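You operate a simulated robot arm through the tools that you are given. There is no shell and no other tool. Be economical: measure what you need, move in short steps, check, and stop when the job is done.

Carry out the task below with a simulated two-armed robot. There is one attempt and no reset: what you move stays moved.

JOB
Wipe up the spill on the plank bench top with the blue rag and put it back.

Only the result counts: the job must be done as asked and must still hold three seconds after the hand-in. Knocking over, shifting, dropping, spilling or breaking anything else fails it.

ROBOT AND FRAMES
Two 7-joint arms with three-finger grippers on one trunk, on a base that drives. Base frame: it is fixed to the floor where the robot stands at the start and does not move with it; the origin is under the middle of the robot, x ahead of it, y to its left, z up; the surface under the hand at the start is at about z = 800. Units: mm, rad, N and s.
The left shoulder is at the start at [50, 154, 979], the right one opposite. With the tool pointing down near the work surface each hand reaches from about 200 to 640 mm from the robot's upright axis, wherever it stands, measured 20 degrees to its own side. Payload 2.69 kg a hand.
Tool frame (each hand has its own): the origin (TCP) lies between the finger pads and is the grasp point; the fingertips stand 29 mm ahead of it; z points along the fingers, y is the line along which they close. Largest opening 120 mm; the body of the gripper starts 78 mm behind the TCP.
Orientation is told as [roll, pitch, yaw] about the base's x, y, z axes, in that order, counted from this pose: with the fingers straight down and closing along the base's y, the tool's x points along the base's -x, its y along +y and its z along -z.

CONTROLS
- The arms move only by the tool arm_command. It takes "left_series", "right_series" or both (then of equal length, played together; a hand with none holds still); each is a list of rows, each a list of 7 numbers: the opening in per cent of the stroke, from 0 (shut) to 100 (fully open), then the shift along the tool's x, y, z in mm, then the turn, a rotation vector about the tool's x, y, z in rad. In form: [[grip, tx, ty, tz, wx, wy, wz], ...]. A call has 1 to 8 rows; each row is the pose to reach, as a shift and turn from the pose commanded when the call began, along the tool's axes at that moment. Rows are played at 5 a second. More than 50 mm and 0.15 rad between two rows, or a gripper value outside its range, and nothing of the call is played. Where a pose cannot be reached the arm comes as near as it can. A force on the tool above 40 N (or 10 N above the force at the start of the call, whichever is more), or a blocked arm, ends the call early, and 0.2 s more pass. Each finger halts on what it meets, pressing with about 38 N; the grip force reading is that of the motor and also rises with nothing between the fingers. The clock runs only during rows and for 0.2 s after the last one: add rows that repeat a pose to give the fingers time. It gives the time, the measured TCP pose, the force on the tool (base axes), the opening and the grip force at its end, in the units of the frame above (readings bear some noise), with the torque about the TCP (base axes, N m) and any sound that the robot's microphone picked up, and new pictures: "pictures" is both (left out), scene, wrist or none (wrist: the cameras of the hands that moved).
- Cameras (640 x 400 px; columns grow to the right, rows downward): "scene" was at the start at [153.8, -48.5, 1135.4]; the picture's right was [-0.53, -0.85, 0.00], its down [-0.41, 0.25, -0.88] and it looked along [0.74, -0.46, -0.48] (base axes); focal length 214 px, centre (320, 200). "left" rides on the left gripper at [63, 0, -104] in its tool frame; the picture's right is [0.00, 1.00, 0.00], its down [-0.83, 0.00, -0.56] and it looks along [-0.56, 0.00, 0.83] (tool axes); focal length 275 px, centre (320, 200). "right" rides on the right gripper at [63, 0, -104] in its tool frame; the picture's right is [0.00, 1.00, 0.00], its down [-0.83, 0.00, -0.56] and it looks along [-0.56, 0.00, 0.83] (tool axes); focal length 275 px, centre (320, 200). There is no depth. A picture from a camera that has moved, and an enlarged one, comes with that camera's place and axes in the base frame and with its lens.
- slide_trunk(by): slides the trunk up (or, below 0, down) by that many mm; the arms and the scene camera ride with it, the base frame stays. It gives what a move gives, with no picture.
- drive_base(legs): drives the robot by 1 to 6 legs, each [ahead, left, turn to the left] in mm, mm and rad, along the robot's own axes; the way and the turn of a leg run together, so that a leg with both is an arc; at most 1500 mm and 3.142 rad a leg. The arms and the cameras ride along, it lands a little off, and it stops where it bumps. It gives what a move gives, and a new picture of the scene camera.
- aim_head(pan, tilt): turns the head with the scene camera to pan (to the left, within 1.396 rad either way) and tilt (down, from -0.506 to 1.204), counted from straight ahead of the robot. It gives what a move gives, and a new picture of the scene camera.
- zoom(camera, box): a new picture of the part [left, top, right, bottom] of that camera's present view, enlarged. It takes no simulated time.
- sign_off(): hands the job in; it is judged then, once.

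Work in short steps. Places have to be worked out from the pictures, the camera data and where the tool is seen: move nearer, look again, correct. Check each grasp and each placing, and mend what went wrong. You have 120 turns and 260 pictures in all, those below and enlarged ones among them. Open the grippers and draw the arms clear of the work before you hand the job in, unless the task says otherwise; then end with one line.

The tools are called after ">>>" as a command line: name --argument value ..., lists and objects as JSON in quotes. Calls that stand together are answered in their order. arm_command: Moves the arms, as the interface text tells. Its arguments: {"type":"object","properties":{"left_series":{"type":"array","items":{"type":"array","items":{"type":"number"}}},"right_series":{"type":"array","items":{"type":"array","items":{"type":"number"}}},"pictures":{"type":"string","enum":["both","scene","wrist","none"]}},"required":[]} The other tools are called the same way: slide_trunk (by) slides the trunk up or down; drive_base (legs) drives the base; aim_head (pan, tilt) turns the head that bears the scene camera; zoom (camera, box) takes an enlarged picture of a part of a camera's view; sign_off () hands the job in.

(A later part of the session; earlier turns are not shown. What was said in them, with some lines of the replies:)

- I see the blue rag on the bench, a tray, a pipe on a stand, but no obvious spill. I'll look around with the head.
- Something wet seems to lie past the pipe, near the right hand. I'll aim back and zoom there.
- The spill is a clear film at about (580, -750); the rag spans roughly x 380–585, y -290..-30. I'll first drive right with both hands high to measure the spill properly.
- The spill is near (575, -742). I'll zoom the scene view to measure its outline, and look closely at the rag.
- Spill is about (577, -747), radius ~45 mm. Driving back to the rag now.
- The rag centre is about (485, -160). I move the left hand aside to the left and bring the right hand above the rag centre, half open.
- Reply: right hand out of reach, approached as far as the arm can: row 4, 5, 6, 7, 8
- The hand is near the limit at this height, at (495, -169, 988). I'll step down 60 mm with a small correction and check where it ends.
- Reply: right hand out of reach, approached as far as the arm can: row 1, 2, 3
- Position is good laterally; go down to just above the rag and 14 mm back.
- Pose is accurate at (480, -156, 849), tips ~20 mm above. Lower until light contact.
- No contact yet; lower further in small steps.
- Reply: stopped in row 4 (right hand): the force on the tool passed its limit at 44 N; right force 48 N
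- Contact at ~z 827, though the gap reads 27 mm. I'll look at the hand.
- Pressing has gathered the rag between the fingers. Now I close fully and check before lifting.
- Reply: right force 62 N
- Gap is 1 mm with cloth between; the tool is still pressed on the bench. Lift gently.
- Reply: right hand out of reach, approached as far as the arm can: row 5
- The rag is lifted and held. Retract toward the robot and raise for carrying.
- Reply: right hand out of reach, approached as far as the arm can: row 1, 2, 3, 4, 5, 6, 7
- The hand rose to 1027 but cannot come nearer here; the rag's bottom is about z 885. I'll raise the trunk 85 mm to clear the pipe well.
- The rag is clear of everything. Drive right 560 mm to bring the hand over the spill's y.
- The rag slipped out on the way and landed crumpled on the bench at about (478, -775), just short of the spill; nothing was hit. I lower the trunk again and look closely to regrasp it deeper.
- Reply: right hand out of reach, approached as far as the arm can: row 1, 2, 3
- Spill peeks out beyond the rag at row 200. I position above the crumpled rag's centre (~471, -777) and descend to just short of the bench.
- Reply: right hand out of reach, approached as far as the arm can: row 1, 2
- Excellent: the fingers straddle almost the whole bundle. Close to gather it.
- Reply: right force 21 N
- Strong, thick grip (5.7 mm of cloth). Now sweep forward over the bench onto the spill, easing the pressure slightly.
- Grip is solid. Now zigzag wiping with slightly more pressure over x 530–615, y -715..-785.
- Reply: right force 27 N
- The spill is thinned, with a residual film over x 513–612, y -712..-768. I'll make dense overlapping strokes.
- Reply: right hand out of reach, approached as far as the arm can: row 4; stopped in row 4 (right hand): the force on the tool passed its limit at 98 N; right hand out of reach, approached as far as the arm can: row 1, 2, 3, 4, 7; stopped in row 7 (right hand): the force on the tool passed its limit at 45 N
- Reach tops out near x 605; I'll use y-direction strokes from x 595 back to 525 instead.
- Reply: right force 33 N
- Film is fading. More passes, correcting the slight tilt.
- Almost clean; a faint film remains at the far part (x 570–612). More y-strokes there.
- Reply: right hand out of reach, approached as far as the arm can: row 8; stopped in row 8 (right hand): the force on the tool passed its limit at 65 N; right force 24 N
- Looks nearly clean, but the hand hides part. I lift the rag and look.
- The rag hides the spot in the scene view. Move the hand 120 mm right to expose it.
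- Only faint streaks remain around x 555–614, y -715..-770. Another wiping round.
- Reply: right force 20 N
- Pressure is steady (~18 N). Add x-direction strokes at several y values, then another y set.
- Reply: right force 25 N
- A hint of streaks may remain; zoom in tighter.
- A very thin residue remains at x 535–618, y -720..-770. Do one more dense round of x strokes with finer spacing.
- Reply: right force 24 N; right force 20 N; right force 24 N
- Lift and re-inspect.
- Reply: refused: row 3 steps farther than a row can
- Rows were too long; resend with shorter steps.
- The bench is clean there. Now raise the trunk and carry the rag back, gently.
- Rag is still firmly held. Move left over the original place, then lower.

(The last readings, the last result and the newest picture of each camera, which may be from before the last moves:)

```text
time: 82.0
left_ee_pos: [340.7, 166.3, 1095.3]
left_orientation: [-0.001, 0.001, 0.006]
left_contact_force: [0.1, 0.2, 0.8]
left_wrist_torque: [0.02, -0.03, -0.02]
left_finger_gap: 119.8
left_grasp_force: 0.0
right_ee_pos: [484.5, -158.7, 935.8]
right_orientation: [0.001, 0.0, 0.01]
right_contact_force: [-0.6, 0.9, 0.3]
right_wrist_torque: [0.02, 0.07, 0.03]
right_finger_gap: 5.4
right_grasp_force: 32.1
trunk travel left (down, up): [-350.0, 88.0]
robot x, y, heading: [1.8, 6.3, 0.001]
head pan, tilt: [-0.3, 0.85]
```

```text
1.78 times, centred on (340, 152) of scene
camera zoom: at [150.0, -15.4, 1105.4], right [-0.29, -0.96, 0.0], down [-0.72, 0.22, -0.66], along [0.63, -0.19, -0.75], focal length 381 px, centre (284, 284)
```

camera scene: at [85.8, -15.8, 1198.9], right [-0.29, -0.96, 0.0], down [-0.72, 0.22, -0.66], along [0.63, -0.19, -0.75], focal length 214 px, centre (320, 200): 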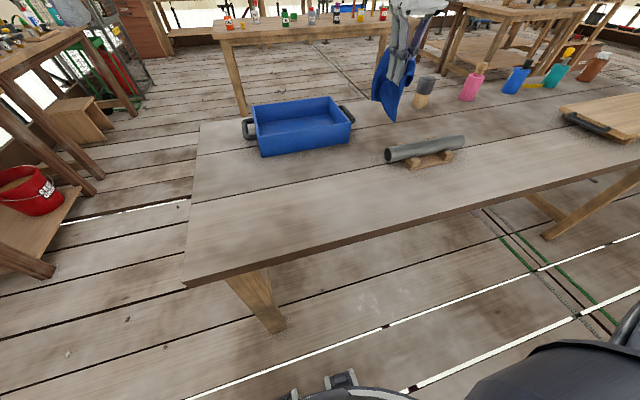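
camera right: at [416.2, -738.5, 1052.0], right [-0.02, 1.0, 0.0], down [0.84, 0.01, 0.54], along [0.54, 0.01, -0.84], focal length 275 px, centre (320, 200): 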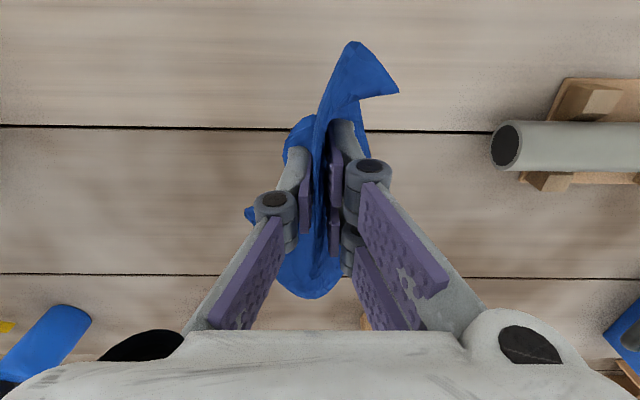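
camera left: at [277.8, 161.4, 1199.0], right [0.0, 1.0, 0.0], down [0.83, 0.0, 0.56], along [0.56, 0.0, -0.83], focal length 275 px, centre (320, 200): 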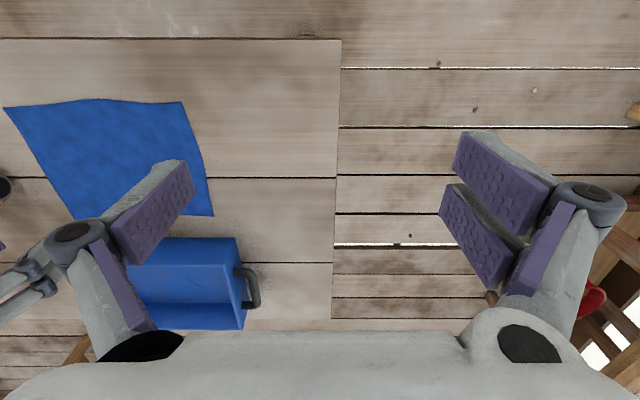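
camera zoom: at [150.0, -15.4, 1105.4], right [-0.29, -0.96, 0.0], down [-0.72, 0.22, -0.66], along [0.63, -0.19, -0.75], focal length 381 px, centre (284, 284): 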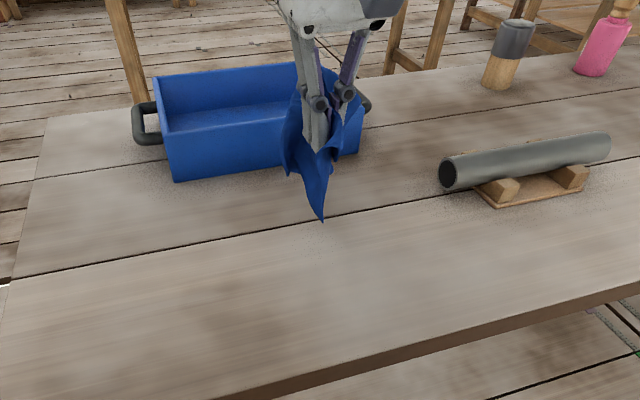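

Now directly over the rag's original place. Lower to the bench and release slowly.

>>> arm_command --right_series '[[0, 2, 1, 30, 0, 0, 0], [0, 3, 1, 60, 0, 0, 0], [0, 3, 1, 85, 0, 0, 0], [0, 3, 1, 100, 0, 0, 0], [0, 3, 1, 100, 0, 0, 0]]' --pictures "none"

>>> arm_command --right_series '[[15, 0, 0, 0, 0, 0, 0], [40, 0, 0, 0, 0, 0, 0], [70, 0, 0, 0, 0, 0, 0], [90, 0, 0, 0, 0, 0, 0], [90, 0, 0, -10, 0, 0, 0], [90, 0, 0, -40, 0, 0, 0], [90, 0, 0, -80, 0, 0, 0]]' --pictures "both"

```text
time: 83.2
left_ee_pos: [340.1, 165.0, 1095.9]
left_orientation: [0.001, -0.002, 0.005]
left_contact_force: [-0.8, 0.1, 1.0]
left_wrist_torque: [0.03, 0.03, 0.05]
left_finger_gap: 119.8
left_grasp_force: 0.0
right_ee_pos: [482.3, -155.9, 838.8]
right_orientation: [0.002, -0.004, 0.01]
right_contact_force: [0.1, 0.9, 27.2]
right_wrist_torque: [0.15, 0.49, -0.1]
right_finger_gap: 5.8
right_grasp_force: 34.0
trunk travel left (down, up): [-350.0, 88.0]
robot x, y, heading: [2.9, 3.4, 0.007]
head pan, tilt: [-0.3, 0.85]
```

```text
time: 84.8
left_ee_pos: [340.3, 166.9, 1094.3]
left_orientation: [0.0, -0.001, 0.007]
left_contact_force: [0.9, 0.1, -0.1]
left_wrist_torque: [0.01, -0.01, 0.01]
left_finger_gap: 120.2
left_grasp_force: 0.1
right_ee_pos: [480.6, -158.7, 916.1]
right_orientation: [0.001, 0.001, 0.006]
right_contact_force: [-0.2, -0.1, -0.6]
right_wrist_torque: [-0.03, 0.04, -0.01]
right_finger_gap: 108.1
right_grasp_force: 0.0
trunk travel left (down, up): [-350.0, 88.0]
robot x, y, heading: [-2.5, 7.3, 0.006]
head pan, tilt: [-0.3, 0.85]
camera scene: at [150.2, -16.0, 1105.4], right [-0.29, -0.96, 0.0], down [-0.72, 0.22, -0.66], along [0.63, -0.19, -0.75], focal length 214 px, centre (320, 200)
camera right: at [419.3, -158.5, 1018.6], right [-0.01, 1.0, 0.0], down [0.83, 0.01, 0.56], along [0.56, 0.01, -0.83], focal length 275 px, centre (320, 200)
```

scene: 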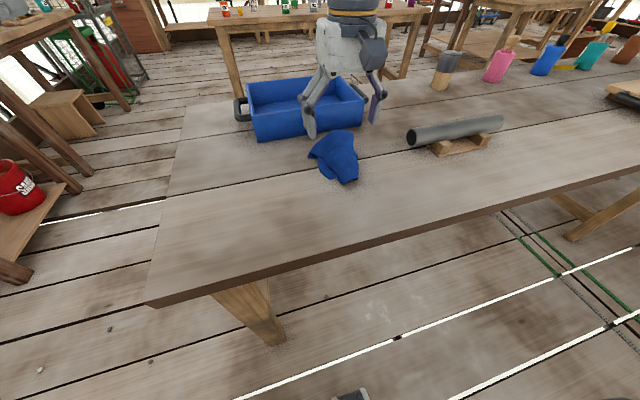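
right: 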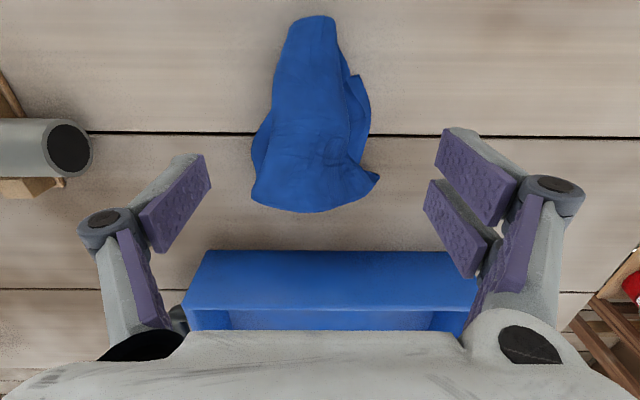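

The rag lies at about (486, -163), its original centre. Draw the right hand up and away to its starting pose.

>>> arm_command --right_series '[[100, 0, 0, -35, 0, 0, 0], [100, 0, -15, -70, 0, 0, 0], [100, 15, -55, -75, 0, 0, 0], [100, 35, -97, -75, 0, 0, 0], [100, 55, -140, -75, 0, 0, 0], [100, 75, -182, -75, 0, 0, 0], [100, 95, -225, -75, 0, 0, 0], [100, 115, -265, -75, 0, 0, 0]]' --pictures "scene"

>>> zoom --camera "scene" --box '[200, 60, 520, 260]'

```text
time: 86.6
left_ee_pos: [340.9, 164.7, 1094.3]
left_orientation: [0.001, 0.001, 0.007]
left_contact_force: [-0.1, 0.5, 0.4]
left_wrist_torque: [-0.01, 0.02, -0.03]
left_finger_gap: 120.0
left_grasp_force: 0.0
right_ee_pos: [376.8, -421.2, 982.4]
right_orientation: [0.001, 0.0, 0.01]
right_contact_force: [0.4, -0.4, -0.1]
right_wrist_torque: [0.02, 0.03, -0.01]
right_finger_gap: 119.8
right_grasp_force: 0.2
right hand out of reach, approached as far as the arm can: row 8
trunk travel left (down, up): [-350.0, 88.0]
robot x, y, heading: [0.8, 4.8, 0.007]
head pan, tilt: [-0.3, 0.85]
camera scene: at [150.4, -16.2, 1105.4], right [-0.29, -0.96, 0.0], down [-0.72, 0.22, -0.66], along [0.63, -0.19, -0.75], focal length 214 px, centre (320, 200)
```

scene: 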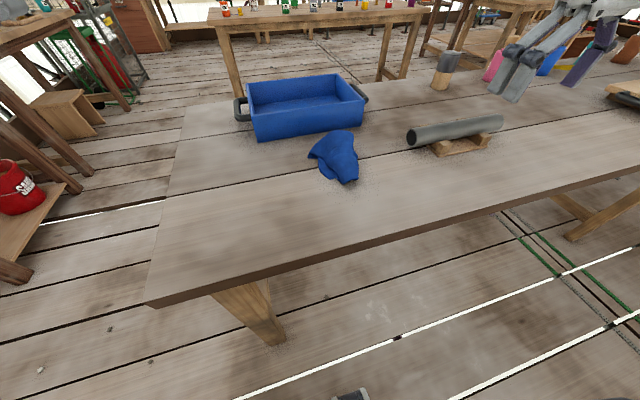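

```text
2.00 times, centred on (360, 160) of scene
camera zoom: at [150.4, -16.2, 1105.4], right [-0.29, -0.96, 0.0], down [-0.72, 0.22, -0.66], along [0.63, -0.19, -0.75], focal length 429 px, centre (240, 280)
```

zoom: 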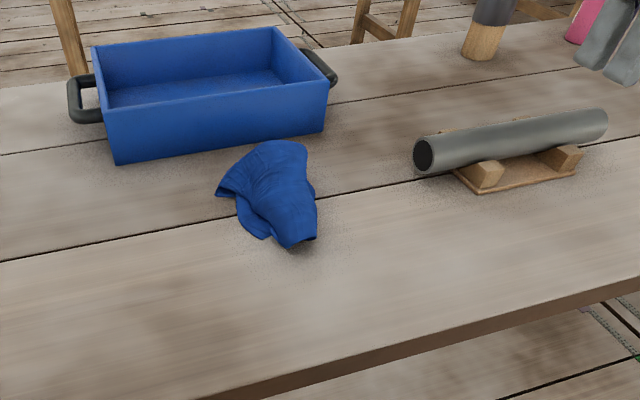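

The rag is back on its original spot, nothing else has moved, and the arms are clear with open grippers. Handing in.

>>> sign_off

```text
The job is handed in.
```

I wiped the spill until no film was visible and put the blue rag back within about 5 mm of its original spot, though it lies crumpled rather than flat; the rag slipped from the gripper once on the way to the spill but hit nothing.
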